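You operate a simulated robot arm through the tools that you are given. There is no shell and no other tool. Be economical: measure what you need, move in short steps, check, and stop when the job is done.

The job below is to be done with a simulated robot arm. You get a single attempt, and the scene is never put back.

## Task
Replace both blue stoppers in the board with grey caps.
Fine: stand the stoppers on the mat; sink the caps with the magnet and put it back where it stood. Set down upright: blue magnet.
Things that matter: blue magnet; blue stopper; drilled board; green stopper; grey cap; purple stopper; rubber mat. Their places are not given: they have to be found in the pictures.

The check looks at the end state, three seconds after you hand in, the way a careful person would. Anything else that was tipped, shoved, dropped, spilled or broken makes it a failure. A push-on lid holds only when it is set on centred and level and pressed home; a screw cap is set on level and turned clockwise until tight.

## Robot
A 7-joint arm with a two-finger parallel gripper, fixed in place. Base frame: the origin is at the foot of the arm, x ahead of it, y to its left, z up; the work surface is at about z = 0.852. Readings come in m, degrees, newtons and seconds.
With the tool pointing down near the work surface it reaches from about 0.24 to 0.68 m from the base axis. Its first joint turns from -66.0 to 66.0 degrees. Payload 2.4 kg.
Tool frame: the origin (TCP) lies between the finger pads and is the grasp point; the fingertips stand 0.03 m ahead of it; z points along the fingers, y is the line along which they close. The gripper opens to 0.094 m. The fingers are 0.028 m wide and 0.01 m thick; the gripper's body (0.05 by 0.096 m) begins 0.055 m behind the TCP.
Orientation is that of the tool frame in the base frame, as [roll, pitch, yaw] about the fixed x, y, z axes, in that order (R = Rz(yaw) Ry(pitch) Rx(roll)). With the fingers straight down and closing along the base's y, the tool's x points along the base's -x, its y along +y and its z along -z.

## Interface
- The arm moves only by the tool jog_arm. Its argument "series" is a list of rows, each an object of numbers (a shift or turn left out is 0, a gripper value left out holds the last): "tx", "ty", "tz": the shift along the tool's x, y, z in units of 100 mm (1.0 is 100 mm); "ax", "ay", "az": the turn, a rotation vector about the tool's x, y, z in units of 45 degrees (1.0 is 45 degrees); "gripper": the closure, from 0 (fully open) to 1 (shut). In form: [{"tx": .., "ty": .., "tz": .., "ax": .., "ay": .., "az": .., "gripper": ..}, ...]. A call has 1 to 10 rows; each row is the pose to reach, as a shift and turn from the pose commanded when the call began, along the tool's axes at that moment. A call with a number of a shift or a turn outside -1 to 1 is refused whole. A row lasts 0.2 s, in which the tool goes at most 0.05 m and 8.6 degrees; a call with a longer step from one row to the next is refused whole, and so is a gripper value outside its range. A pose out of reach is approached as far as the arm can. The call stops where the force on the tool passes 90 N (or 10 N more than at its start, if that is more) or the arm is blocked; 0.2 s more then pass. The fingers move at their own pace (about 0.153 m/s each) and stop on an object; they squeeze with about 31 N. The grip force told is the motor's: it shows also when the fingers shut on nothing. Time passes only in rows, and 0.2 s behind the last, so rows that repeat a pose let the fingers close. It gives the time, the measured TCP pose, the force on the tool (base axes), the opening and the grip force at its end, in the units of the frame above (readings bear some noise), with the torque about the TCP (base axes, N m) and any sound that the robot's microphone picked up.
- Cameras (640 x 400 px; columns grow to the right, rows downward): "scene" is fixed at [0.0471, 0.5006, 1.4337]; the picture's right is [-0.71, -0.70, 0.00], its down [-0.47, 0.48, -0.74] and it looks along [0.52, -0.53, -0.67] (base axes); focal length 324 px, centre (320, 200). "wrist" rides on the gripper at [0.076, 0.014, -0.103] in the tool frame; the picture's right is [-0.18, 0.98, 0.00], its down [-0.75, -0.14, -0.64] and it looks along [-0.63, -0.12, 0.77] (tool axes); focal length 243 px, centre (320, 200).
- capture(camera): a new picture of that camera. No time passes.
- point_at(camera, pixels): for up to 12 pixels [column, row] of the newest picture of that camera ("zoom" is the newest enlarged one), the place [x, y, z] in the base frame of the surface seen there, good to about 0.002 m, but the place of the scene camera against the robot may be out by one fixed shift of up to 0.025 m in any direction. No time passes.
- inspect(camera, box): a new picture of the part [left, top, right, bottom] of that camera's present view, enlarged. No time passes.
- sign_off(): hands the job in; it is judged then, once.

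Keep the steps short. Do not move on a guess: measure, check each grasp and each placing, and mend mistakes. In all there are 80 turns and 38 pictures (those below and enlarged ones count). Leave the gripper open and the arm clear of the work at the hand-in unless told otherwise, and finish with a single line.

The tools are called as a command line: name --argument value ..., lists and objects as JSON in quotes. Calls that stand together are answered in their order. jog_arm: Moves the arm, as the interface text tells. Its arguments: {"type":"object","properties":{"series":{"type":"array"}},"required":["series"]} The other tools are called the same way: capture (camera) takes a picture; point_at (camera, pixels) gives the place of the surface under pixels of a picture; inspect (camera, box) takes an enlarged picture of a part of a camera's view; sign_off () hands the job in.

At the start:

```text
t: 0.0
tool_pos: [0.3096, 0.171, 1.205]
ee_rot: [-179.9, 0.0, -180.0]
wrist_force: [0.0, 0.1, -0.2]
ft_torque: [-0.03, 0.0, -0.01]
finger_gap: 0.094
grasp_force: 0.0
```

scene: 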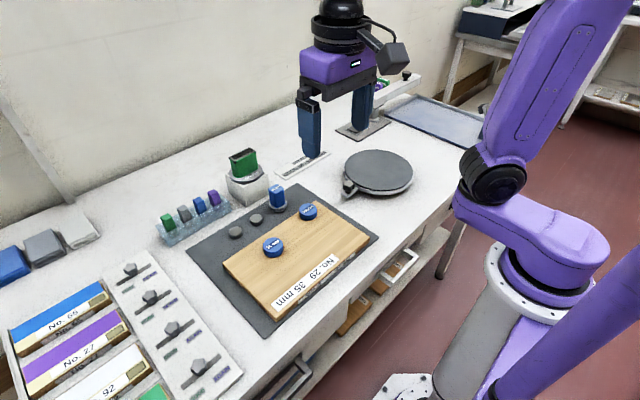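
wrist: 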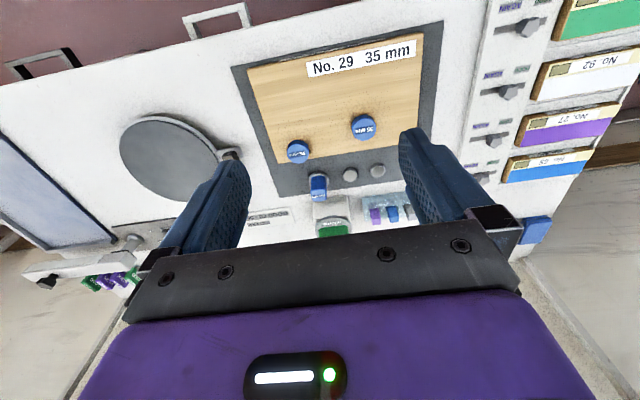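

I see the board with two blue stoppers, two grey caps on the mat, and a blue block (perhaps the magnet). I'll enlarge both views.

inspect --camera "scene" --box '[150, 140, 390, 290]'

inspect --camera "wrist" --box '[230, 60, 470, 240]'

```text
2.67 times, centred on (270, 215) of scene
```

zoom: 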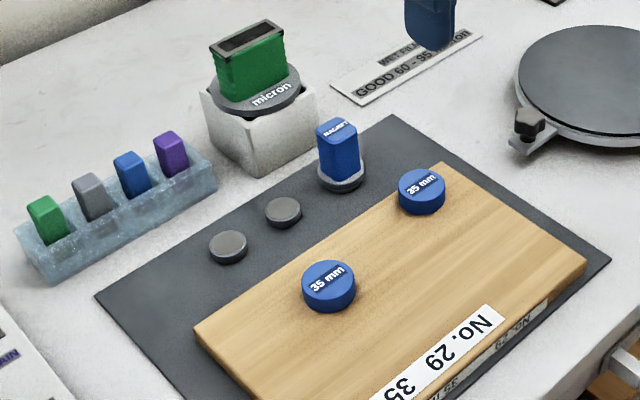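

```text
2.22 times, centred on (350, 150) of wrist
```

zoom: 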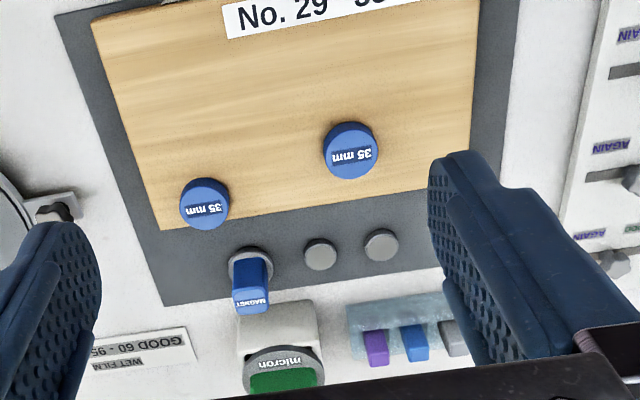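

Now I measure the stoppers, caps, magnet, board and mat in the wrist zoom.

point_at --camera "zoom" --pixels '[[205, 192], [350, 140], [250, 303], [252, 280], [235, 262], [320, 252], [382, 243], [280, 180], [420, 120], [200, 275], [430, 210], [275, 320]]'

point_at --camera "wrist" --pixels '[[363, 122], [297, 146], [350, 174], [377, 170], [320, 197], [240, 75], [436, 40], [250, 70], [420, 40], [275, 165], [280, 190], [435, 120]]'

```text
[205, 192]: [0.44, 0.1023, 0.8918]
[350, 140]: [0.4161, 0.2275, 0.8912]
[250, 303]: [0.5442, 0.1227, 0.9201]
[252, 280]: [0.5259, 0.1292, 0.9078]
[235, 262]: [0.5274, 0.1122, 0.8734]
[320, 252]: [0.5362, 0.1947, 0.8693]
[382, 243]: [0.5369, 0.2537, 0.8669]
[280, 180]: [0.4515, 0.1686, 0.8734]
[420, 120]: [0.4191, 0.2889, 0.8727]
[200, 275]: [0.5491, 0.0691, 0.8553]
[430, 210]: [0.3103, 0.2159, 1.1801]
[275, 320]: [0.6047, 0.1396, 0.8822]
```

```text
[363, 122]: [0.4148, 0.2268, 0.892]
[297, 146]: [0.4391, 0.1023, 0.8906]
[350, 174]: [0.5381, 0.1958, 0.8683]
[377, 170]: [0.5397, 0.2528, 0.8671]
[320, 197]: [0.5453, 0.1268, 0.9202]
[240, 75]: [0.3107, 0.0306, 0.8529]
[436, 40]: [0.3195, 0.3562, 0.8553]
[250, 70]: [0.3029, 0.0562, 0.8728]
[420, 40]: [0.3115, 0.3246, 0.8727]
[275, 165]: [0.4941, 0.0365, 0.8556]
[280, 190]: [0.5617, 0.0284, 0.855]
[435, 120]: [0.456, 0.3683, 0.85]
```

All found: stoppers at about (0.415, 0.227) and (0.44, 0.102), caps at (0.538, 0.195) and (0.538, 0.253), magnet at (0.535, 0.125). I go 100 mm lower for a finer look.

jog_arm --series '[{"tx": -0.2, "tz": 0.4}, {"tx": -0.3, "tz": 0.8}, {"tx": -0.3, "tz": 1.0}, {"tx": -0.3, "tz": 1.0}]'

inspect --camera "wrist" --box '[200, 60, 440, 210]'

```text
t: 1.0
tool_pos: [0.3391, 0.1721, 1.1048]
ee_rot: [179.9, 0.0, 179.9]
wrist_force: [0.4, -0.4, -0.3]
ft_torque: [0.03, 0.02, 0.0]
finger_gap: 0.0941
grasp_force: 0.0
```

```text
2.67 times, centred on (320, 135) of wrist
```

zoom: 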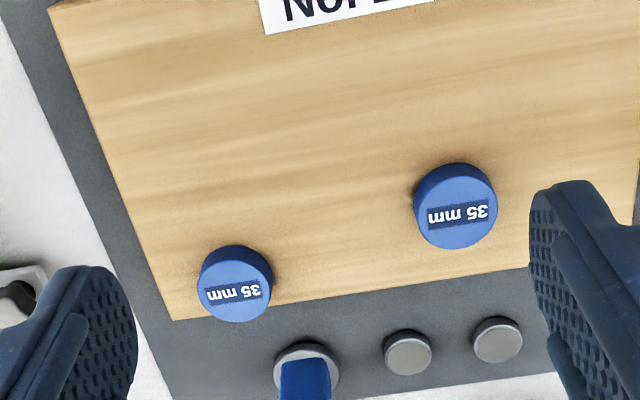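

I measure edges for centres and diameters.

point_at --camera "zoom" --pixels '[[237, 293], [204, 295], [270, 288], [238, 319], [457, 214], [418, 216], [494, 208], [460, 245], [409, 356], [386, 356], [430, 353], [497, 344]]'

point_at --camera "zoom" --pixels '[[475, 345], [519, 340], [498, 360], [410, 374], [278, 372], [335, 370], [305, 346], [305, 380], [290, 390], [322, 390], [305, 362], [410, 340]]'

```text
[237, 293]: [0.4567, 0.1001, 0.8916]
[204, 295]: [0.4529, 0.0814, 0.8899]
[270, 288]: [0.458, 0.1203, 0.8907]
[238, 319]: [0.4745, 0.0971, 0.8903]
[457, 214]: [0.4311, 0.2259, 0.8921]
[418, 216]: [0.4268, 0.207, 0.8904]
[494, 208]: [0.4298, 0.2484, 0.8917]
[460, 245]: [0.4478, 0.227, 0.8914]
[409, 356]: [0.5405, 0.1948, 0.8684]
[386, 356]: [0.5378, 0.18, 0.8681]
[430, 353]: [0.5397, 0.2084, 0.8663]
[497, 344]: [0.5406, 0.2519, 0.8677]
```

```text
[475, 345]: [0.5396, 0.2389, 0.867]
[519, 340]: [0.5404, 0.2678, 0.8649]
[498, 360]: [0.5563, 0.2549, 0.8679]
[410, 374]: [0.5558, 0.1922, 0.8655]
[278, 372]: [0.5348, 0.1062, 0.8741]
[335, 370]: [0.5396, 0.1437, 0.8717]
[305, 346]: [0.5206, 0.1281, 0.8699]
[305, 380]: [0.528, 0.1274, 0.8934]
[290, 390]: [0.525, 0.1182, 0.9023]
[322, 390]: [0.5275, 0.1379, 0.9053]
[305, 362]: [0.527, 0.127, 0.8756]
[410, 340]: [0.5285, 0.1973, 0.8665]
```

I capture the whole wrist view to find free mat space.

capture --camera "wrist"

inspect --camera "scene" --box '[180, 170, 390, 300]'

```text
32 pictures are left
```

wrist: 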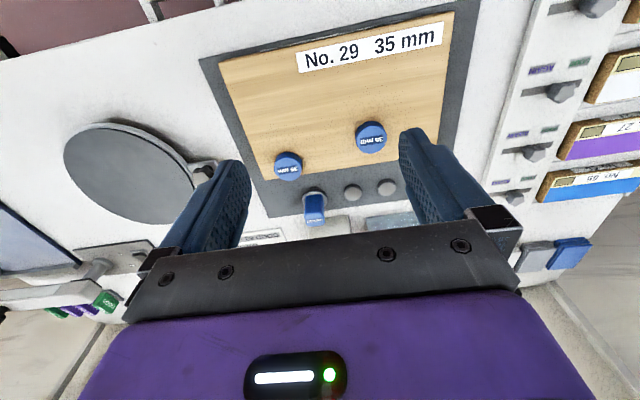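

```text
3.05 times, centred on (285, 235) of scene
```

zoom: 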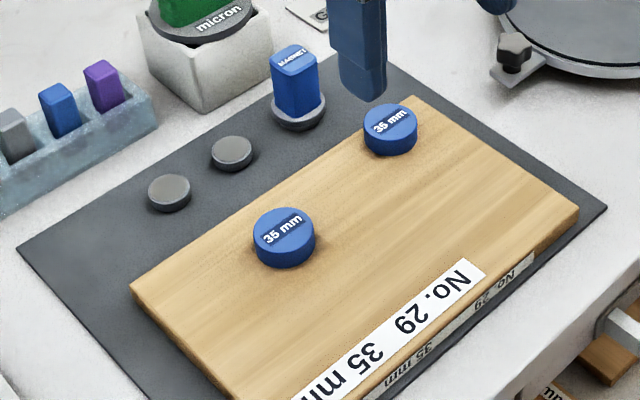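

point_at --camera "zoom" --pixels '[[285, 222], [390, 116], [169, 184], [231, 148], [17, 248], [132, 287], [120, 215], [90, 250], [412, 97], [400, 60], [294, 50], [300, 115]]'

point_at --camera "wrist" --pixels '[[270, 214], [268, 180], [255, 180], [330, 217], [372, 210], [400, 192], [250, 165], [215, 75], [470, 20], [455, 15], [288, 165], [370, 136]]'

```text
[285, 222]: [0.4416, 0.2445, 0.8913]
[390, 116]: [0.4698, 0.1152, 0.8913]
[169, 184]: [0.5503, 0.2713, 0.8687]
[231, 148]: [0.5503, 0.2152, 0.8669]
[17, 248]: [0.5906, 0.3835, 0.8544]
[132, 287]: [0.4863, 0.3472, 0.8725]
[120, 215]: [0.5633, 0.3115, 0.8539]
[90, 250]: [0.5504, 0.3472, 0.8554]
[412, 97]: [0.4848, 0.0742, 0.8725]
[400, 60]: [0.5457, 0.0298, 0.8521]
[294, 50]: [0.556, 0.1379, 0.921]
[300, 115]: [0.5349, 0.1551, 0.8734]
```

```text
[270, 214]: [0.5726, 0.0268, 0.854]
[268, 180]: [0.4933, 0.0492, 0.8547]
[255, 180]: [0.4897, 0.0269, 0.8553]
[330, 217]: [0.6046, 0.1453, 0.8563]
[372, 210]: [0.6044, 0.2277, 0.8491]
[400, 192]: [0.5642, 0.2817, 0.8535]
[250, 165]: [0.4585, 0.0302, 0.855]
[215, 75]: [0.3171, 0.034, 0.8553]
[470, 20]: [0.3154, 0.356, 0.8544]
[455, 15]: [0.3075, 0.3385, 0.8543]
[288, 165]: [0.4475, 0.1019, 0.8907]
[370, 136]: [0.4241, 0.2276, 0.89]
```

Scene camera is out by about (0.012, 0.016). Free mat lies around (0.53, 0.335). I go above the left stopper (0.429, 0.227) and check.

jog_arm --series '[{"tx": -0.23, "ty": 0.14, "tz": 0.25}, {"tx": -0.45, "ty": 0.275, "tz": 0.5}, {"tx": -0.68, "ty": 0.41, "tz": 0.75}, {"tx": -0.9, "ty": 0.55, "tz": 1.0}, {"tx": -0.9, "ty": 0.55, "tz": 1.0}]'

capture --camera "wrist"

```text
t: 2.2
tool_pos: [0.4297, 0.2284, 1.0063]
ee_rot: [-179.9, 0.0, -179.9]
wrist_force: [-0.3, 1.0, -0.3]
ft_torque: [0.03, 0.0, 0.03]
finger_gap: 0.0939
grasp_force: 0.1
```

```text
30 pictures are left
```

wrist: 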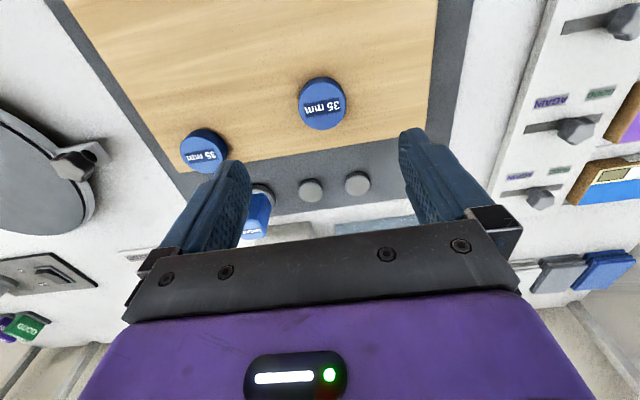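

point_at --camera "wrist" --pixels '[[322, 107], [301, 107], [344, 106], [323, 127], [322, 90], [322, 83], [310, 190], [357, 183], [299, 189], [322, 188], [310, 180], [310, 200]]'

```text
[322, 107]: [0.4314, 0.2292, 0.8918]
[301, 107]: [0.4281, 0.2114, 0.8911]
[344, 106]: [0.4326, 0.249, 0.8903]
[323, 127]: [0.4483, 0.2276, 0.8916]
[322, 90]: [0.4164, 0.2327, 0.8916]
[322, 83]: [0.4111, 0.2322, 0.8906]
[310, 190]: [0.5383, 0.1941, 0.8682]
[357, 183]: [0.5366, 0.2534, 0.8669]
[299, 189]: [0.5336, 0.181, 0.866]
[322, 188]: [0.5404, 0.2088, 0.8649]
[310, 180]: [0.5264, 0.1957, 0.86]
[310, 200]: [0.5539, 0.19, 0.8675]
```

Stopper B centre (0.430, 0.230); tool is over it. Descend 100 mm (tips ~3 mm over the board) and close.

jog_arm --series '[{"tz": 0.4, "ty": 0.01}, {"tz": 0.75, "ty": 0.01}, {"tz": 0.99, "ty": 0.01}, {"tz": 0.99, "ty": 0.01}, {"tz": 0.99, "ty": 0.01, "gripper": 1}, {"tz": 0.99, "ty": 0.01, "gripper": 1}, {"tz": 0.99, "ty": 0.01, "gripper": 1}, {"tz": 0.99, "ty": 0.01, "gripper": 1}]'

inspect --camera "wrist" --box '[200, 60, 440, 210]'

```text
t: 4.0
tool_pos: [0.4315, 0.2279, 0.9058]
ee_rot: [-180.0, 0.0, 179.9]
wrist_force: [-0.1, 1.0, 0.6]
ft_torque: [0.04, -0.02, 0.02]
finger_gap: 0.0411
grasp_force: 31.1
```

```text
2.67 times, centred on (320, 135) of wrist
```

zoom: 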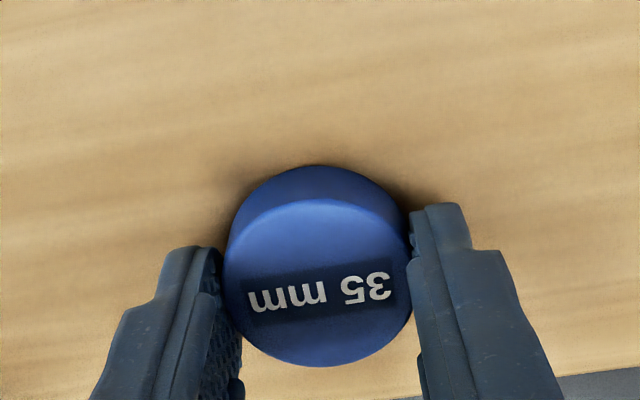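

Gripped at 41 mm. Now pull straight up slowly.

jog_arm --series '[{"tz": -0.05}, {"tz": -0.1}, {"tz": -0.15}, {"tz": -0.25}, {"tz": -0.4}, {"tz": -0.6}, {"tz": -0.8}, {"tz": -0.8}]'

capture --camera "wrist"

inspect --camera "scene" --box '[160, 130, 400, 280]'

```text
t: 5.8
tool_pos: [0.4307, 0.2275, 0.9868]
ee_rot: [179.9, 0.0, -180.0]
wrist_force: [-1.0, 0.0, 0.1]
ft_torque: [0.02, -0.01, 0.0]
finger_gap: 0.0414
grasp_force: 31.6
```

```text
28 pictures are left
```

wrist: 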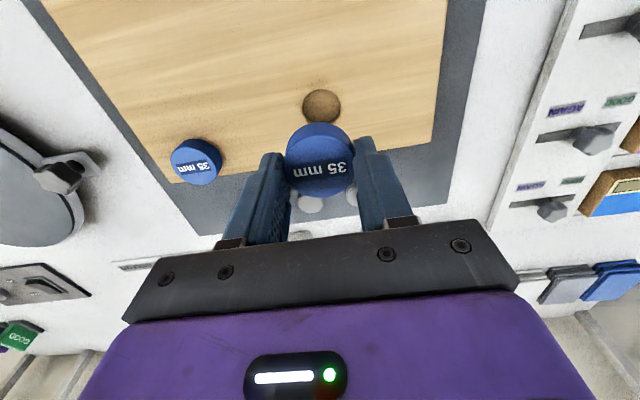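

```text
2.67 times, centred on (280, 205) of scene
```

zoom: 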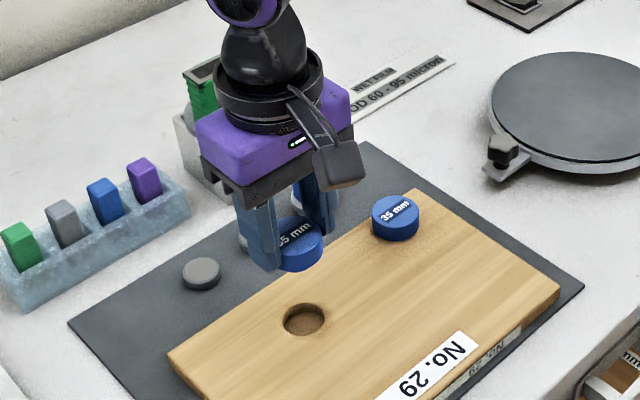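

The hole is open. Measure the hole rim and floor, and the held stopper's bottom.

point_at --camera "zoom" --pixels '[[300, 232], [300, 268], [303, 262], [290, 270], [283, 321], [326, 318], [303, 303], [303, 336], [305, 330], [201, 266]]'

point_at --camera "wrist" --pixels '[[322, 106], [303, 106], [341, 106], [322, 89], [322, 120], [322, 95], [299, 106], [345, 106], [322, 86]]'

```text
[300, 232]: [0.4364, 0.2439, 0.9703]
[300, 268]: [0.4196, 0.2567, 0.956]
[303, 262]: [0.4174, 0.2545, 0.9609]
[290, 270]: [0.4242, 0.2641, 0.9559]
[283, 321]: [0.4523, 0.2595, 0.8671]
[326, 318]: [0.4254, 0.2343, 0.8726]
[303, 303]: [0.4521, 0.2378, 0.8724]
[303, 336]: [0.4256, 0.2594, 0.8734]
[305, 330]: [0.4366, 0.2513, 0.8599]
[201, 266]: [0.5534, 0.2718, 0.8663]
```

```text
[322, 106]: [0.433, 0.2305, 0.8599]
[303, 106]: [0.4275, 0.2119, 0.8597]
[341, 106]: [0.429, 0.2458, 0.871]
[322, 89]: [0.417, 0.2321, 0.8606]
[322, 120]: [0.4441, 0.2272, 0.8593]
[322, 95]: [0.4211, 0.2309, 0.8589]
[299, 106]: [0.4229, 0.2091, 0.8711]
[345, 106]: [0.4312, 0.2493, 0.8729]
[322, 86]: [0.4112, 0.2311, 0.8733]
```

inspect --camera "scene" --box '[240, 195, 300, 240]'

```text
8.89 times, centred on (270, 218) of scene
```

zoom: 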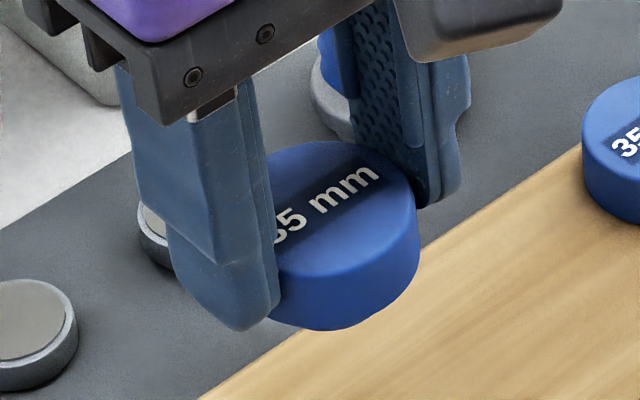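

point_at --camera "zoom" --pixels '[[340, 265], [340, 285], [340, 300], [340, 310], [340, 318], [340, 324], [340, 328], [320, 320], [320, 326], [360, 318], [400, 270], [390, 295]]'

```text
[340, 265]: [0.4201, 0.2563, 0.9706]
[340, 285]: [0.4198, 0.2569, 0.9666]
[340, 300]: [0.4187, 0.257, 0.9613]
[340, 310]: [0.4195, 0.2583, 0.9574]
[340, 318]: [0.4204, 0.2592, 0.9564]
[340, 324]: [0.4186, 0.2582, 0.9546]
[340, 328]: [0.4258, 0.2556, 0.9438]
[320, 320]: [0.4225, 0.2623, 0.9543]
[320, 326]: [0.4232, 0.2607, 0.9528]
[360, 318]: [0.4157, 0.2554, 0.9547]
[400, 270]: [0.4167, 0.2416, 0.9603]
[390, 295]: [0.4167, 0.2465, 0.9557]
```

Head bottom is 32 mm below the TCP, and the plug ends about 44 mm below it. I move over the free mat at (0.529, 0.328), staying high.

jog_arm --series '[{"tx": -0.25, "ty": 0.25}, {"tx": -0.5, "ty": 0.5}, {"tx": -0.75, "ty": 0.75}, {"tx": -0.98, "ty": 1.0}, {"tx": -0.98, "ty": 1.0, "tz": 0.3}, {"tx": -0.98, "ty": 1.0, "tz": 0.6}, {"tx": -0.98, "ty": 1.0, "tz": 0.7}, {"tx": -0.98, "ty": 1.0, "tz": 0.75}, {"tx": -0.98, "ty": 1.0, "tz": 0.8}, {"tx": -0.98, "ty": 1.0, "tz": 0.8}]'

capture --camera "wrist"

inspect --camera "scene" --box '[140, 150, 300, 250]'

```text
t: 8.0
tool_pos: [0.528, 0.3279, 0.9056]
ee_rot: [180.0, -0.1, 180.0]
wrist_force: [0.1, 0.4, -1.1]
ft_torque: [-0.01, 0.04, 0.0]
finger_gap: 0.0411
grasp_force: 30.7
```

```text
25 pictures are left
```

wrist: 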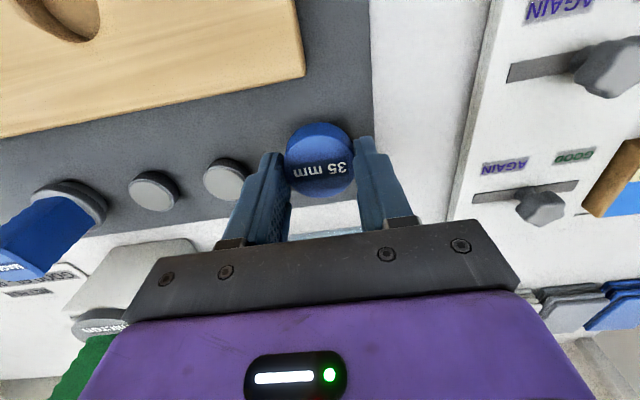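

```text
4.00 times, centred on (220, 200) of scene
```

zoom: 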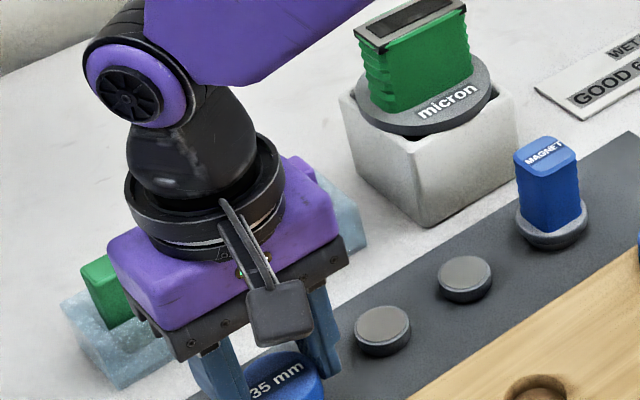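

point_at --camera "wrist" --pixels '[[371, 110], [371, 130], [340, 110], [302, 60], [224, 178], [152, 189], [137, 232], [68, 200]]'

point_at --camera "zoom" --pixels '[[100, 270], [120, 370], [345, 220], [440, 50], [383, 322], [465, 272]]'

jog_arm --series '[{"tz": 0.02}, {"tz": 0.03}, {"tz": 0.04}, {"tz": 0.05}, {"tz": 0.05}]'

```text
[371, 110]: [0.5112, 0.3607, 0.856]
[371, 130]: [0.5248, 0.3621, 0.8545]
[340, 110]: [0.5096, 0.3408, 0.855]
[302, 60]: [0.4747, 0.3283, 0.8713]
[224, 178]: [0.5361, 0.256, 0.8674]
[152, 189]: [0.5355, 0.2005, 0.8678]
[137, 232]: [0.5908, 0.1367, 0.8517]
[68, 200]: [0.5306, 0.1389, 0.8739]
```

```text
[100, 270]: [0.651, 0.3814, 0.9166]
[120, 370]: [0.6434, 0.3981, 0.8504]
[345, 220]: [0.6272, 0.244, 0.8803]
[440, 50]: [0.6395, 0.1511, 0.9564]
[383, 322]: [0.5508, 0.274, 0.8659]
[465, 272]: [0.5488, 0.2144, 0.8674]
```

```text
t: 9.2
tool_pos: [0.5286, 0.3268, 0.9006]
ee_rot: [179.9, 0.0, 179.9]
wrist_force: [0.4, 0.9, 0.5]
ft_torque: [0.01, -0.01, 0.02]
finger_gap: 0.0413
grasp_force: 31.2
```

No contact yet at 0.9006. Creep down in 0.5 mm rows.

jog_arm --series '[{"tz": 0.005}, {"tz": 0.01}, {"tz": 0.015}, {"tz": 0.015}]'

```text
t: 10.2
tool_pos: [0.5291, 0.3267, 0.8999]
ee_rot: [180.0, 0.0, -179.9]
wrist_force: [0.0, -0.1, 0.0]
ft_torque: [-0.01, -0.01, 0.01]
finger_gap: 0.0413
grasp_force: 31.0
```

jog_arm --series '[{"tz": 0.008}, {"tz": 0.016}, {"tz": 0.016}]'

inspect --camera "scene" --box '[180, 220, 240, 260]'

```text
t: 11.0
tool_pos: [0.5293, 0.3261, 0.8984]
ee_rot: [-180.0, 0.1, -180.0]
wrist_force: [-3.6, -3.1, 8.9]
ft_torque: [-0.17, 0.15, 0.02]
finger_gap: 0.0415
grasp_force: 31.1
```

```text
10.00 times, centred on (210, 240) of scene
```

zoom: 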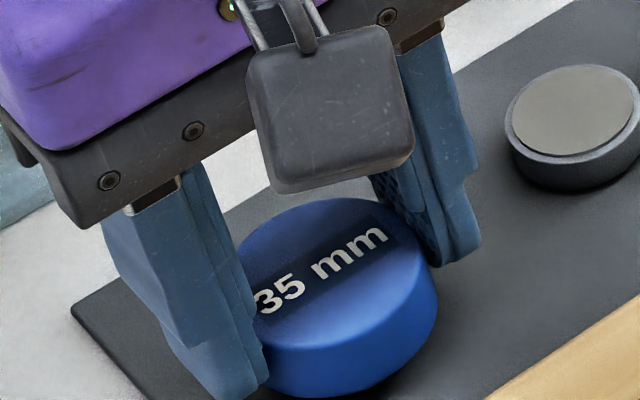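

Contact at 9 N: the stopper stands. Release part-way and rise.

jog_arm --series '[{"gripper": 0.4}, {"gripper": 0.4}, {"tz": -0.2, "gripper": 0.4}, {"tz": -0.5, "gripper": 0.4}, {"tz": -0.9, "gripper": 0.4}, {"tz": -0.9, "gripper": 0.3}]'

capture --camera "wrist"

```text
t: 12.4
tool_pos: [0.5296, 0.3275, 0.9879]
ee_rot: [180.0, 0.0, -179.9]
wrist_force: [-0.5, -0.5, -0.4]
ft_torque: [0.0, 0.01, 0.02]
finger_gap: 0.066
grasp_force: 0.0
```

```text
22 pictures are left
```

wrist: 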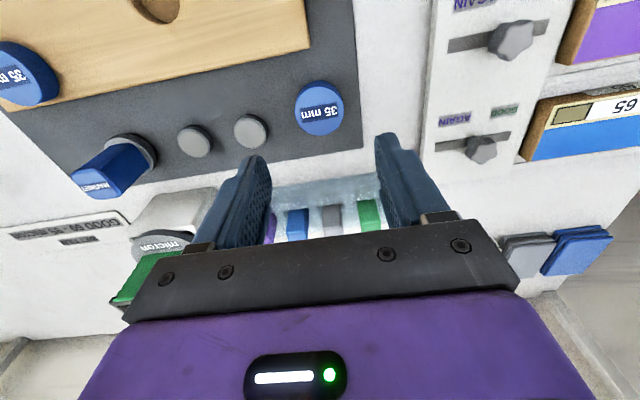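

Stopper stands on the mat. I go to look at the magnet from (0.45, 0.15).

jog_arm --series '[{"tx": 0.2, "ty": -0.25, "tz": -0.1}, {"tx": 0.4, "ty": -0.5, "tz": -0.1}, {"tx": 0.6, "ty": -0.75, "tz": -0.1}, {"tx": 0.8, "ty": -1.0, "tz": -0.1}]'

jog_arm --series '[{"ty": -0.4}, {"ty": -0.8}, {"ty": -0.8}]'

inspect --camera "wrist" --box '[200, 100, 440, 250]'

```text
t: 13.4
tool_pos: [0.4487, 0.2272, 0.9982]
ee_rot: [-179.9, 0.0, 180.0]
wrist_force: [-0.1, 0.1, 0.6]
ft_torque: [0.0, -0.01, 0.03]
finger_gap: 0.0658
grasp_force: 0.2
```

```text
t: 14.2
tool_pos: [0.4486, 0.1461, 0.9978]
ee_rot: [-180.0, 0.0, 180.0]
wrist_force: [0.0, 0.1, 0.6]
ft_torque: [0.02, 0.01, 0.0]
finger_gap: 0.066
grasp_force: 0.0
```

```text
2.67 times, centred on (320, 175) of wrist
```

zoom: 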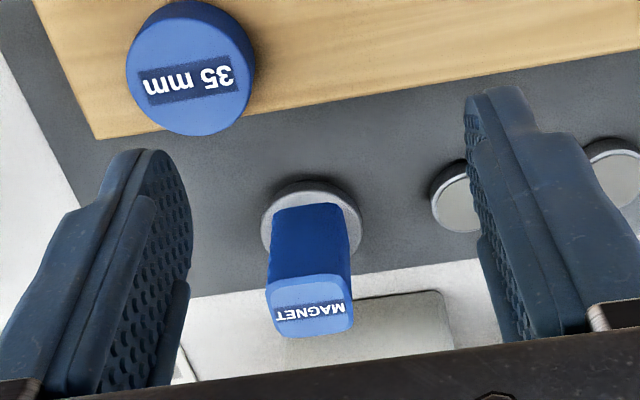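

point_at --camera "zoom" --pixels '[[309, 307], [270, 295], [345, 288], [283, 332], [350, 325], [285, 240], [335, 240], [264, 215], [360, 215], [310, 185], [266, 240], [357, 245]]'

point_at --camera "zoom" --pixels '[[205, 75], [140, 70], [248, 70], [190, 130], [270, 220], [352, 215], [340, 210], [280, 215]]'

```text
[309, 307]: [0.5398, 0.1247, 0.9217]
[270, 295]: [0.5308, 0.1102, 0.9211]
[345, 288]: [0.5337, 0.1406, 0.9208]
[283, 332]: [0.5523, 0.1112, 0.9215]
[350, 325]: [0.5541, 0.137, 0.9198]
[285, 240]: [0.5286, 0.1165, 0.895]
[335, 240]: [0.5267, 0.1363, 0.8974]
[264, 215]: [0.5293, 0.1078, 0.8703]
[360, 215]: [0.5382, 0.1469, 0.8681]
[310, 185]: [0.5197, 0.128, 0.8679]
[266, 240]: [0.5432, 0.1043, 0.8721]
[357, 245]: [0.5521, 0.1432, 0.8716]
```

```text
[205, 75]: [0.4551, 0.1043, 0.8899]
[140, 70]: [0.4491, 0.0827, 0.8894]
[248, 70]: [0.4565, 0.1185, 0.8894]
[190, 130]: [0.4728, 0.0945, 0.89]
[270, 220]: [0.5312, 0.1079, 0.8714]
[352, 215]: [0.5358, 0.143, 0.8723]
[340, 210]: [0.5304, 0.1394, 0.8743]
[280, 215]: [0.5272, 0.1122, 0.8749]
```

Magnet: handle centre (0.540, 0.1255), top 0.921, aligned with the board. Move over it, descend to TCP 0.912, and close.

jog_arm --series '[{"tx": -0.4, "ty": -0.1}, {"tx": -0.8, "ty": -0.2}, {"tx": -0.914, "ty": -0.206}, {"tx": -0.914, "ty": -0.206}, {"tx": -0.914, "ty": -0.206, "tz": 0.4}, {"tx": -0.914, "ty": -0.206, "tz": 0.75}, {"tx": -0.914, "ty": -0.206, "tz": 0.86}, {"tx": -0.914, "ty": -0.206, "tz": 0.86}]'

capture --camera "wrist"

```text
t: 16.0
tool_pos: [0.5378, 0.1269, 0.9122]
ee_rot: [-180.0, -0.1, 179.9]
wrist_force: [-0.7, 0.5, -0.9]
ft_torque: [-0.01, -0.02, 0.0]
finger_gap: 0.0658
grasp_force: 0.0
```

```text
20 pictures are left
```

wrist: 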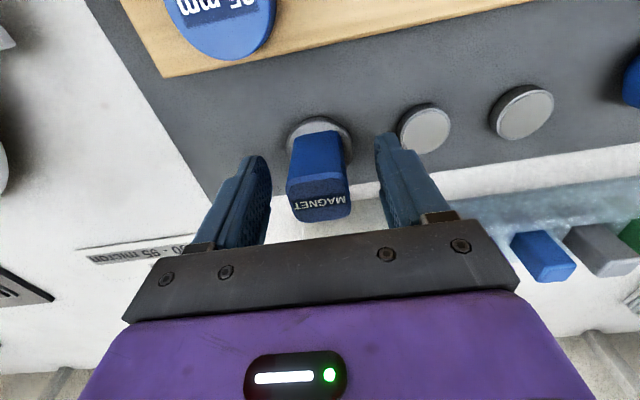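

Magnet centred between the fingers. Close.

jog_arm --series '[{"gripper": 0.6}, {"gripper": 1}, {"gripper": 1}, {"gripper": 1}]'

jog_arm --series '[{"tz": -0.1}, {"tz": -0.3}, {"tz": -0.5}, {"tz": -0.6}, {"tz": -0.6}]'

capture --camera "wrist"

```text
t: 17.0
tool_pos: [0.539, 0.1263, 0.9132]
ee_rot: [180.0, 0.0, -179.9]
wrist_force: [0.3, 0.1, -0.1]
ft_torque: [-0.01, 0.0, 0.03]
finger_gap: 0.0359
grasp_force: 30.7
```

```text
t: 18.2
tool_pos: [0.5394, 0.1264, 0.9724]
ee_rot: [180.0, 0.0, 180.0]
wrist_force: [0.4, -0.4, -1.2]
ft_torque: [-0.04, 0.0, -0.03]
finger_gap: 0.036
grasp_force: 31.2
```

```text
19 pictures are left
```

wrist: 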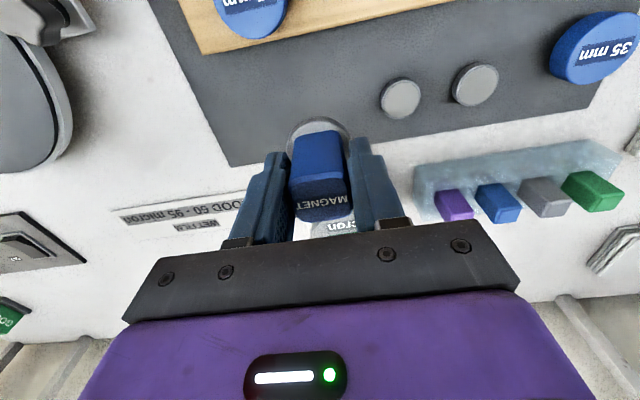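

Magnet is held (36 mm grip), its foot about 58 mm below the TCP. Re-measure the caps for centring.

inspect --camera "wrist" --box '[360, 40, 520, 140]'

```text
4.00 times, centred on (440, 90) of wrist
```

zoom: 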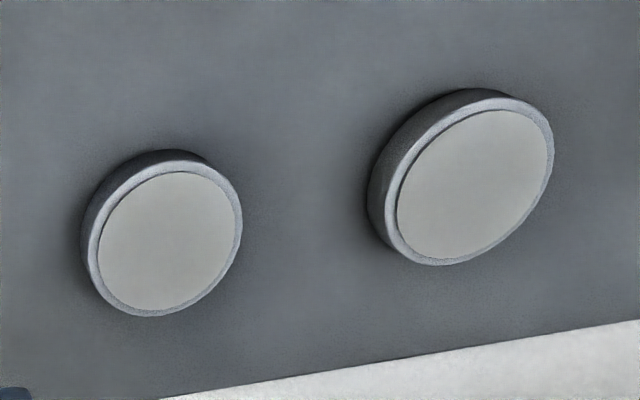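

point_at --camera "zoom" --pixels '[[167, 241], [101, 245], [234, 236], [155, 308], [178, 173], [477, 183], [400, 210], [549, 155], [440, 258], [510, 110]]'

```text
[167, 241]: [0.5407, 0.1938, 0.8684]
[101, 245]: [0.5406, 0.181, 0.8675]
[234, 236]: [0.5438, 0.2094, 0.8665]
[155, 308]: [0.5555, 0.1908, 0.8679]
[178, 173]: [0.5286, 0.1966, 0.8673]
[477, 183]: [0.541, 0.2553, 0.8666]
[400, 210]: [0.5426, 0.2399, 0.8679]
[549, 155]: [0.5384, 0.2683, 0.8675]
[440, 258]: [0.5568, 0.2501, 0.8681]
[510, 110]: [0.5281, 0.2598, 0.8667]
```

C2 centre is (0.542, 0.2545). Carry the magnet over it.

jog_arm --series '[{"ty": 0.3}, {"ty": 0.65}, {"ty": 0.95}, {"ty": 0.95}]'

jog_arm --series '[{"tx": -0.02, "ty": 0.33}, {"tx": -0.02, "ty": 0.33}, {"tx": -0.02, "ty": 0.33, "tz": 0.2}, {"tx": -0.02, "ty": 0.33, "tz": 0.38}, {"tx": -0.02, "ty": 0.33, "tz": 0.38}]'

inspect --camera "wrist" --box '[220, 60, 420, 220]'

```text
t: 19.2
tool_pos: [0.5395, 0.2216, 0.9696]
ee_rot: [180.0, 0.0, 180.0]
wrist_force: [-0.3, -0.1, -1.3]
ft_torque: [0.0, -0.02, 0.0]
finger_gap: 0.0355
grasp_force: 30.7
```

```text
t: 20.4
tool_pos: [0.5411, 0.2545, 0.9326]
ee_rot: [-180.0, 0.0, -179.9]
wrist_force: [0.6, 0.9, -0.7]
ft_torque: [0.0, 0.01, 0.02]
finger_gap: 0.036
grasp_force: 30.9
```

```text
2.50 times, centred on (320, 140) of wrist
```

zoom: 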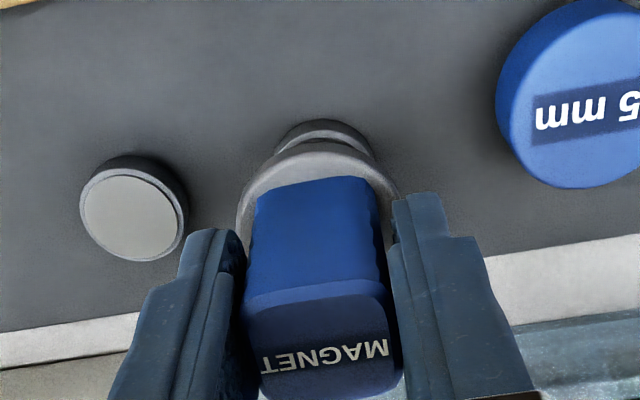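

The cap sits under the foot. Lower gently to contact.

jog_arm --series '[{"tz": 0.03}, {"tz": 0.045}, {"tz": 0.055}, {"tz": 0.06}, {"tz": 0.06}]'

```text
t: 21.6
tool_pos: [0.5418, 0.2531, 0.9269]
ee_rot: [-180.0, 0.0, 180.0]
wrist_force: [0.0, 0.6, -1.6]
ft_torque: [0.03, 0.03, 0.02]
finger_gap: 0.0357
grasp_force: 30.9
```

jog_arm --series '[{"tz": 0.005}, {"tz": 0.01}, {"tz": 0.015}, {"tz": 0.015}]'

jog_arm --series '[{"tz": -0.1}, {"tz": -0.25}, {"tz": -0.5}, {"tz": -0.5}]'

capture --camera "wrist"

```text
t: 22.6
tool_pos: [0.541, 0.2541, 0.926]
ee_rot: [180.0, -0.1, -180.0]
wrist_force: [0.1, 0.6, -1.0]
ft_torque: [0.01, 0.02, 0.01]
finger_gap: 0.0359
grasp_force: 31.4
```

```text
t: 23.6
tool_pos: [0.5409, 0.255, 0.976]
ee_rot: [180.0, 0.0, -180.0]
wrist_force: [0.7, -0.5, -1.4]
ft_torque: [0.0, 0.02, 0.0]
finger_gap: 0.0358
grasp_force: 30.6
```

```text
16 pictures are left
```

wrist: 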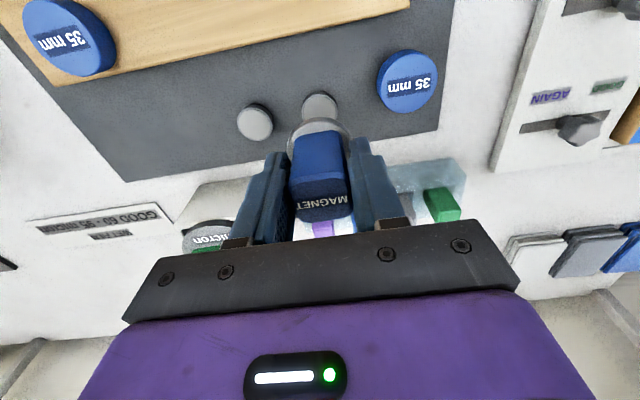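

The cap stayed; no contact force was seen, so the foot hadn't touched. Go down again, past 0.926, until I feel contact.

jog_arm --series '[{"tz": 0.25}, {"tz": 0.45}, {"tz": 0.49}, {"tz": 0.5}, {"tz": 0.51}, {"tz": 0.515}, {"tz": 0.515}]'

```text
t: 25.2
tool_pos: [0.5424, 0.255, 0.9259]
ee_rot: [180.0, 0.2, 179.9]
wrist_force: [-1.2, -0.9, 7.6]
ft_torque: [-0.08, 0.08, 0.0]
finger_gap: 0.0356
grasp_force: 31.0
```

Contact, 7.6 N. Lift slowly and look.

jog_arm --series '[{"tz": 0.005}, {"tz": 0.005}, {"tz": -0.05}, {"tz": -0.15}, {"tz": -0.35}, {"tz": -0.5}, {"tz": -0.5}]'

capture --camera "wrist"

```text
t: 26.8
tool_pos: [0.5428, 0.2544, 0.975]
ee_rot: [180.0, 0.0, -179.9]
wrist_force: [-0.1, 0.2, -1.3]
ft_torque: [-0.02, -0.02, 0.04]
finger_gap: 0.036
grasp_force: 30.5
```

```text
15 pictures are left
```

wrist: 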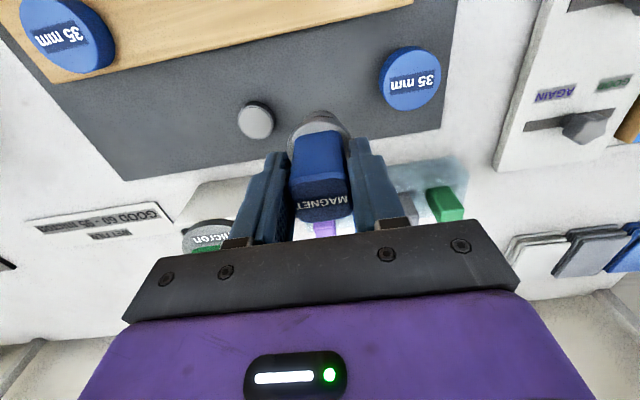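

The cap is on the magnet. Carry it to above hole B (0.430, 0.230).

jog_arm --series '[{"tx": 0.3, "ty": -0.08}, {"tx": 0.65, "ty": -0.16}, {"tx": 0.95, "ty": -0.24}, {"tx": 0.95, "ty": -0.24}]'

jog_arm --series '[{"tx": 0.175, "ty": -0.005}, {"tx": 0.175, "ty": -0.005, "tz": 0.15}, {"tx": 0.175, "ty": -0.005, "tz": 0.2}, {"tx": 0.175, "ty": -0.005, "tz": 0.2}]'

inspect --camera "wrist" --box '[220, 60, 420, 220]'

inspect --camera "scene" --box '[220, 200, 320, 280]'

```text
t: 27.8
tool_pos: [0.4464, 0.2298, 0.9749]
ee_rot: [179.9, -0.1, 179.9]
wrist_force: [-0.3, -0.6, -0.7]
ft_torque: [0.01, 0.02, 0.02]
finger_gap: 0.036
grasp_force: 30.5
```

```text
t: 28.8
tool_pos: [0.4292, 0.23, 0.955]
ee_rot: [-180.0, 0.0, -179.9]
wrist_force: [1.0, 0.7, -0.2]
ft_torque: [-0.02, 0.0, -0.04]
finger_gap: 0.0358
grasp_force: 31.2
```

```text
2.50 times, centred on (320, 140) of wrist
```

zoom: 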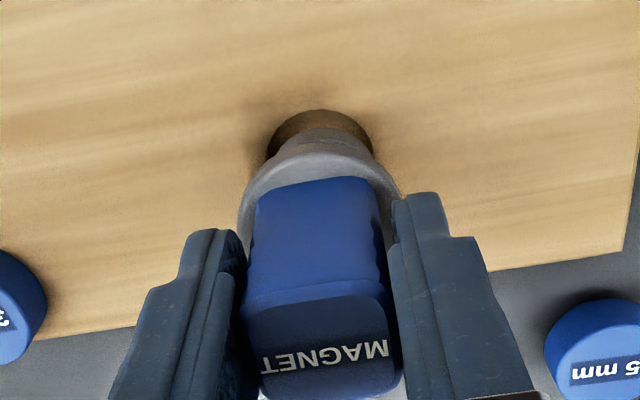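

```text
5.00 times, centred on (270, 240) of scene
```

zoom: 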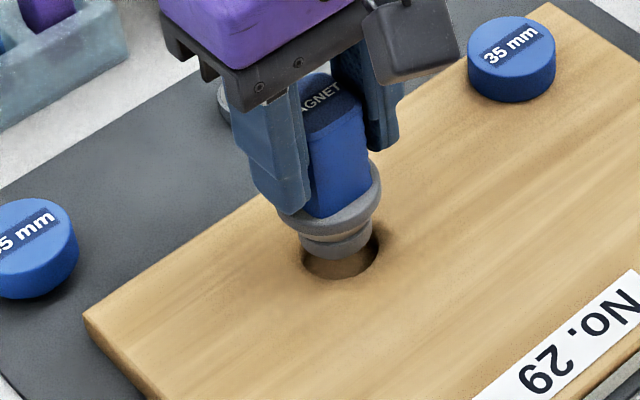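

point_at --camera "wrist" --pixels '[[320, 103], [325, 114], [336, 116], [345, 122], [315, 118]]'

point_at --camera "zoom" --pixels '[[305, 235], [338, 243], [370, 230], [300, 252], [340, 279], [379, 245], [376, 262], [312, 270], [303, 248], [340, 259], [372, 238]]'

```text
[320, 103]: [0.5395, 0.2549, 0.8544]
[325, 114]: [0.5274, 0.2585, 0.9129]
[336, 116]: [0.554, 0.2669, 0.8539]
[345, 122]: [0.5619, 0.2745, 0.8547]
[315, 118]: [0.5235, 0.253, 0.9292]
```

```text
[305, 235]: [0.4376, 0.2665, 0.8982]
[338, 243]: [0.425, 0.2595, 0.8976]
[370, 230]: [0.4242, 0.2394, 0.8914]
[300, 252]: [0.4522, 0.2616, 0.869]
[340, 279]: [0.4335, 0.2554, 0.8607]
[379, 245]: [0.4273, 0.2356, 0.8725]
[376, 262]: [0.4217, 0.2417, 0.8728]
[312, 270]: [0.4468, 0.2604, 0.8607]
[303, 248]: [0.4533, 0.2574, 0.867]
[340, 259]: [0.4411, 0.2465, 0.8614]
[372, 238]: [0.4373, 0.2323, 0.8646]
```

Cap aligned within about 1–2 mm. Lower to the rim and then a few mm in, watching the force.

jog_arm --series '[{"tz": 0.05}, {"tz": 0.1}, {"tz": 0.12}, {"tz": 0.135}, {"tz": 0.15}, {"tz": 0.15}]'

```text
t: 30.2
tool_pos: [0.4293, 0.2293, 0.9392]
ee_rot: [180.0, 0.1, 179.9]
wrist_force: [0.1, 0.1, -2.0]
ft_torque: [-0.03, 0.02, -0.01]
finger_gap: 0.0359
grasp_force: 31.0
```

No force; the cap has entered the hole. Continue to the floor.

jog_arm --series '[{"tz": 0.03}, {"tz": 0.05}, {"tz": 0.065}, {"tz": 0.075}, {"tz": 0.08}, {"tz": 0.08}]'

inspect --camera "wrist" --box '[220, 60, 420, 220]'

```text
t: 31.6
tool_pos: [0.4296, 0.2291, 0.9314]
ee_rot: [-180.0, 0.0, -180.0]
wrist_force: [0.8, -0.6, -2.0]
ft_torque: [0.03, 0.0, 0.04]
finger_gap: 0.036
grasp_force: 31.4
```

```text
2.50 times, centred on (320, 140) of wrist
```

zoom: 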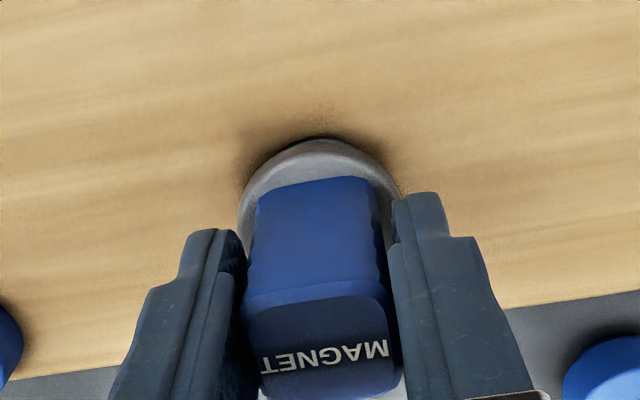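

Nearly flush. Creep down another ~2 mm until contact.

jog_arm --series '[{"tz": 0.005}, {"tz": 0.01}, {"tz": 0.013}, {"tz": 0.013}]'

```text
t: 32.6
tool_pos: [0.4284, 0.2287, 0.9304]
ee_rot: [179.9, 0.1, 180.0]
wrist_force: [0.8, -2.1, 12.9]
ft_torque: [-0.09, 0.0, 0.0]
finger_gap: 0.0358
grasp_force: 31.5
```

Seated with 13 N. To part magnet and cap without lifting it, I ease the pressure slightly and slide the magnet sideways (toward the arm) so the hole wall holds the cap.

jog_arm --series '[{"tz": -0.008}, {"tz": -0.008, "tx": 0.03}, {"tz": -0.008, "tx": 0.06}, {"tz": -0.008, "tx": 0.1}, {"tz": -0.01, "tx": 0.15}, {"tz": -0.01, "tx": 0.22}, {"tz": -0.01, "tx": 0.3}, {"tz": -0.01, "tx": 0.4}, {"tz": -0.01, "tx": 0.4}]'

inspect --camera "scene" --box '[220, 200, 320, 280]'

```text
t: 34.6
tool_pos: [0.3884, 0.2294, 0.9311]
ee_rot: [180.0, 0.0, 180.0]
wrist_force: [0.3, 0.3, -1.1]
ft_torque: [0.0, -0.01, 0.01]
finger_gap: 0.036
grasp_force: 31.1
```

```text
5.00 times, centred on (270, 240) of scene
```

zoom: 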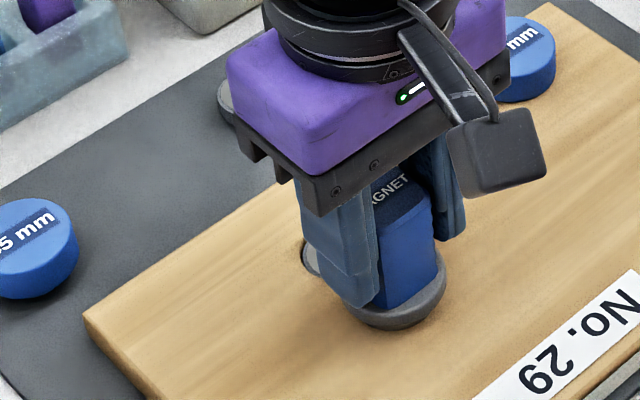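

The cap seems to remain in the hole. Lift and look with the wrist camera.

jog_arm --series '[{"tx": 0.15}, {"tx": 0.15, "tz": -0.2}, {"tx": 0.15, "tz": -0.5}, {"tx": 0.15, "tz": -0.5}]'

capture --camera "wrist"

inspect --camera "scene" --box '[200, 180, 330, 290]'

```text
t: 35.6
tool_pos: [0.3749, 0.2267, 0.982]
ee_rot: [-180.0, 0.0, 179.9]
wrist_force: [1.0, -0.2, -1.2]
ft_torque: [0.01, -0.03, 0.0]
finger_gap: 0.036
grasp_force: 31.1
```

```text
10 pictures are left
```

wrist: 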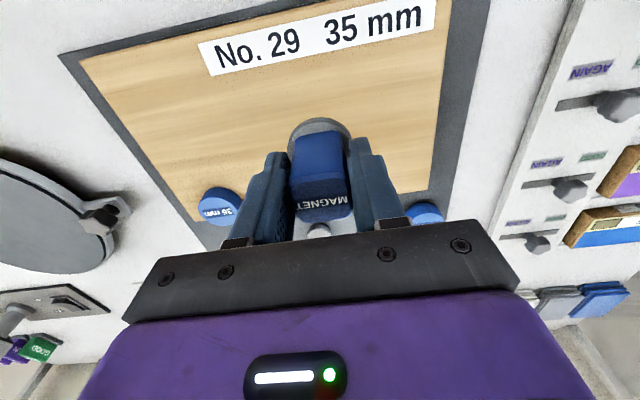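

```text
3.64 times, centred on (265, 235) of scene
```

zoom: 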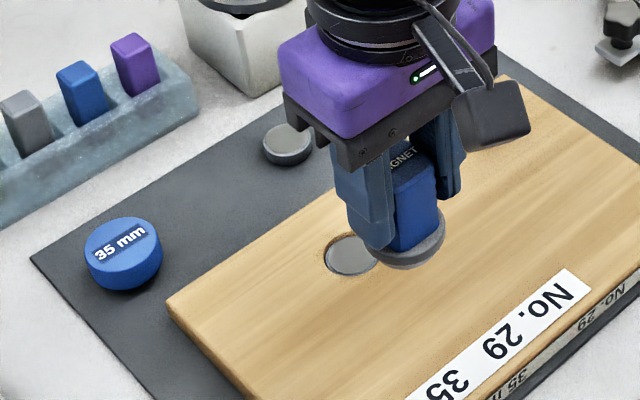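

Cap one is seated flush and the magnet is bare. Now return the magnet to its home (TCP 0.539, 0.1264, 0.912) to free the gripper.

jog_arm --series '[{"tx": -0.3, "ty": -0.19}, {"tx": -0.6, "ty": -0.38}, {"tx": -0.85, "ty": -0.535}, {"tx": -0.85, "ty": -0.535}]'

jog_arm --series '[{"tx": -0.4, "ty": -0.25}, {"tx": -0.805, "ty": -0.5}, {"tx": -0.805, "ty": -0.5}, {"tx": -0.805, "ty": -0.5, "tz": 0.3}, {"tx": -0.805, "ty": -0.5, "tz": 0.6}, {"tx": -0.805, "ty": -0.5, "tz": 0.67}, {"tx": -0.805, "ty": -0.5, "tz": 0.69}, {"tx": -0.805, "ty": -0.5, "tz": 0.69}]'

```text
t: 36.6
tool_pos: [0.4594, 0.1754, 0.9835]
ee_rot: [180.0, 0.0, 179.9]
wrist_force: [0.6, -0.1, -1.0]
ft_torque: [0.0, 0.03, 0.01]
finger_gap: 0.0357
grasp_force: 30.9
```

```text
t: 38.4
tool_pos: [0.5412, 0.1258, 0.9133]
ee_rot: [-180.0, 0.1, -180.0]
wrist_force: [-7.0, -3.2, 21.8]
ft_torque: [-0.09, 0.37, 0.0]
finger_gap: 0.0357
grasp_force: 31.7
```

Magnet touches the mat. Ease a hair, release, rise.

jog_arm --series '[{"tz": -0.008}, {"tz": -0.008, "gripper": 0.3}, {"tz": -0.008, "gripper": 0.3}, {"tz": -0.2, "gripper": 0.3}, {"tz": -0.5, "gripper": 0.3}, {"tz": -0.86, "gripper": 0.3}, {"tz": -0.86, "gripper": 0.3}]'

capture --camera "wrist"

```text
t: 40.0
tool_pos: [0.5402, 0.1265, 0.9988]
ee_rot: [-180.0, 0.1, 180.0]
wrist_force: [0.9, -0.3, -0.4]
ft_torque: [-0.01, -0.01, 0.01]
finger_gap: 0.0659
grasp_force: 0.1
```

```text
8 pictures are left
```

wrist: 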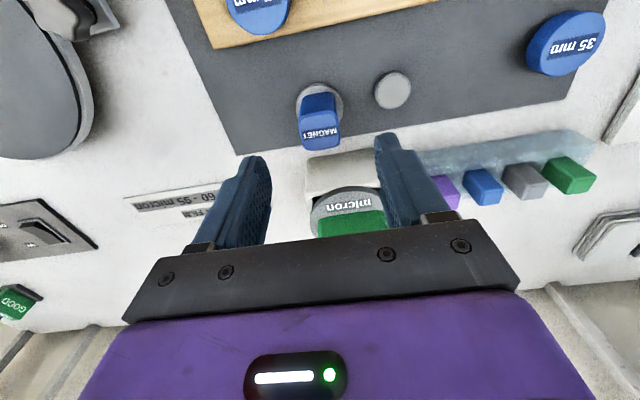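

Magnet stands. Check the magnet's place and stopper A's edges in this view.

point_at --camera "wrist" --pixels '[[320, 133], [304, 127], [338, 125], [322, 85], [258, 34], [257, 12], [235, 12], [287, 6], [393, 90]]'

jog_arm --series '[{"tx": 0.4, "ty": -0.12}, {"tx": 0.84, "ty": -0.25}, {"tx": 0.84, "ty": -0.25}]'

```text
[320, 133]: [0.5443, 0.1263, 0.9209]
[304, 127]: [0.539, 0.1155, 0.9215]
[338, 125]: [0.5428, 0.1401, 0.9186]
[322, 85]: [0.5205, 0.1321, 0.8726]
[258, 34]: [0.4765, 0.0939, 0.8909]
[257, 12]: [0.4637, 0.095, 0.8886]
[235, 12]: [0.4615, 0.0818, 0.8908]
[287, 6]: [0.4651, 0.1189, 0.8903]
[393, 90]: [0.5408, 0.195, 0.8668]
```

```text
t: 40.8
tool_pos: [0.4586, 0.1018, 0.9988]
ee_rot: [-180.0, 0.0, 180.0]
wrist_force: [0.5, -0.1, 0.2]
ft_torque: [-0.04, -0.01, 0.02]
finger_gap: 0.0658
grasp_force: 0.1
```

Stopper A centre ≈ (0.456, 0.101), matches. Descend and grip.

jog_arm --series '[{"tz": 0.4}, {"tz": 0.75}, {"tz": 0.926}, {"tz": 0.926}, {"tz": 0.926, "gripper": 0.7}, {"tz": 0.926, "gripper": 1}, {"tz": 0.926, "gripper": 1}, {"tz": 0.926, "gripper": 1}]'

jog_arm --series '[{"tz": -0.05}, {"tz": -0.1}, {"tz": -0.15}, {"tz": -0.25}, {"tz": -0.45}, {"tz": -0.7}, {"tz": -0.8}, {"tz": -0.8}]'

capture --camera "wrist"

```text
t: 42.6
tool_pos: [0.4576, 0.1016, 0.9059]
ee_rot: [-180.0, 0.1, -180.0]
wrist_force: [-0.3, 0.1, 0.0]
ft_torque: [-0.04, 0.0, 0.01]
finger_gap: 0.0414
grasp_force: 30.3
```

```text
t: 44.4
tool_pos: [0.455, 0.1012, 0.9861]
ee_rot: [-180.0, 0.0, -180.0]
wrist_force: [0.4, 0.3, -0.4]
ft_torque: [0.0, -0.01, 0.02]
finger_gap: 0.0413
grasp_force: 30.6
```

```text
7 pictures are left
```

wrist: 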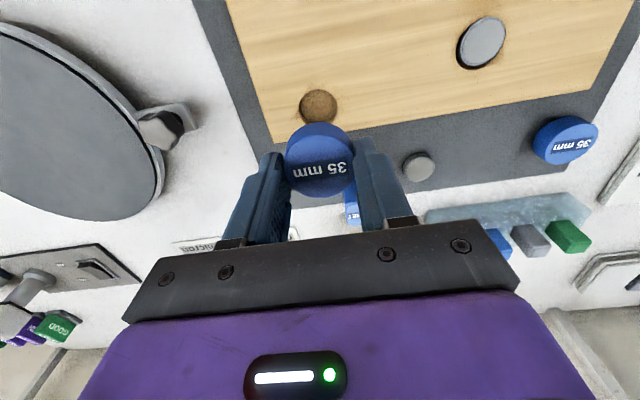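

Stopper A is out. Measure hole A's rim, and cap one in its hole.

point_at --camera "wrist" --pixels '[[297, 107], [341, 106], [318, 88], [302, 107], [336, 106], [318, 107], [482, 42], [463, 50], [498, 30], [470, 20], [485, 66]]'

```text
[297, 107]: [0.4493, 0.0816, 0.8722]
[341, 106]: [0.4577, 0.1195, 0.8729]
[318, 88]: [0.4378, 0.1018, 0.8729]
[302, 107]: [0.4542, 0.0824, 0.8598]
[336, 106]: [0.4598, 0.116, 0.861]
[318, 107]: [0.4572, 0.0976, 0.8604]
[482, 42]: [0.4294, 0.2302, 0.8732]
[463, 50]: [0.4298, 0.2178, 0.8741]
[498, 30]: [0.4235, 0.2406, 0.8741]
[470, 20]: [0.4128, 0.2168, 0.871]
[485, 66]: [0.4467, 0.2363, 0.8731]
```

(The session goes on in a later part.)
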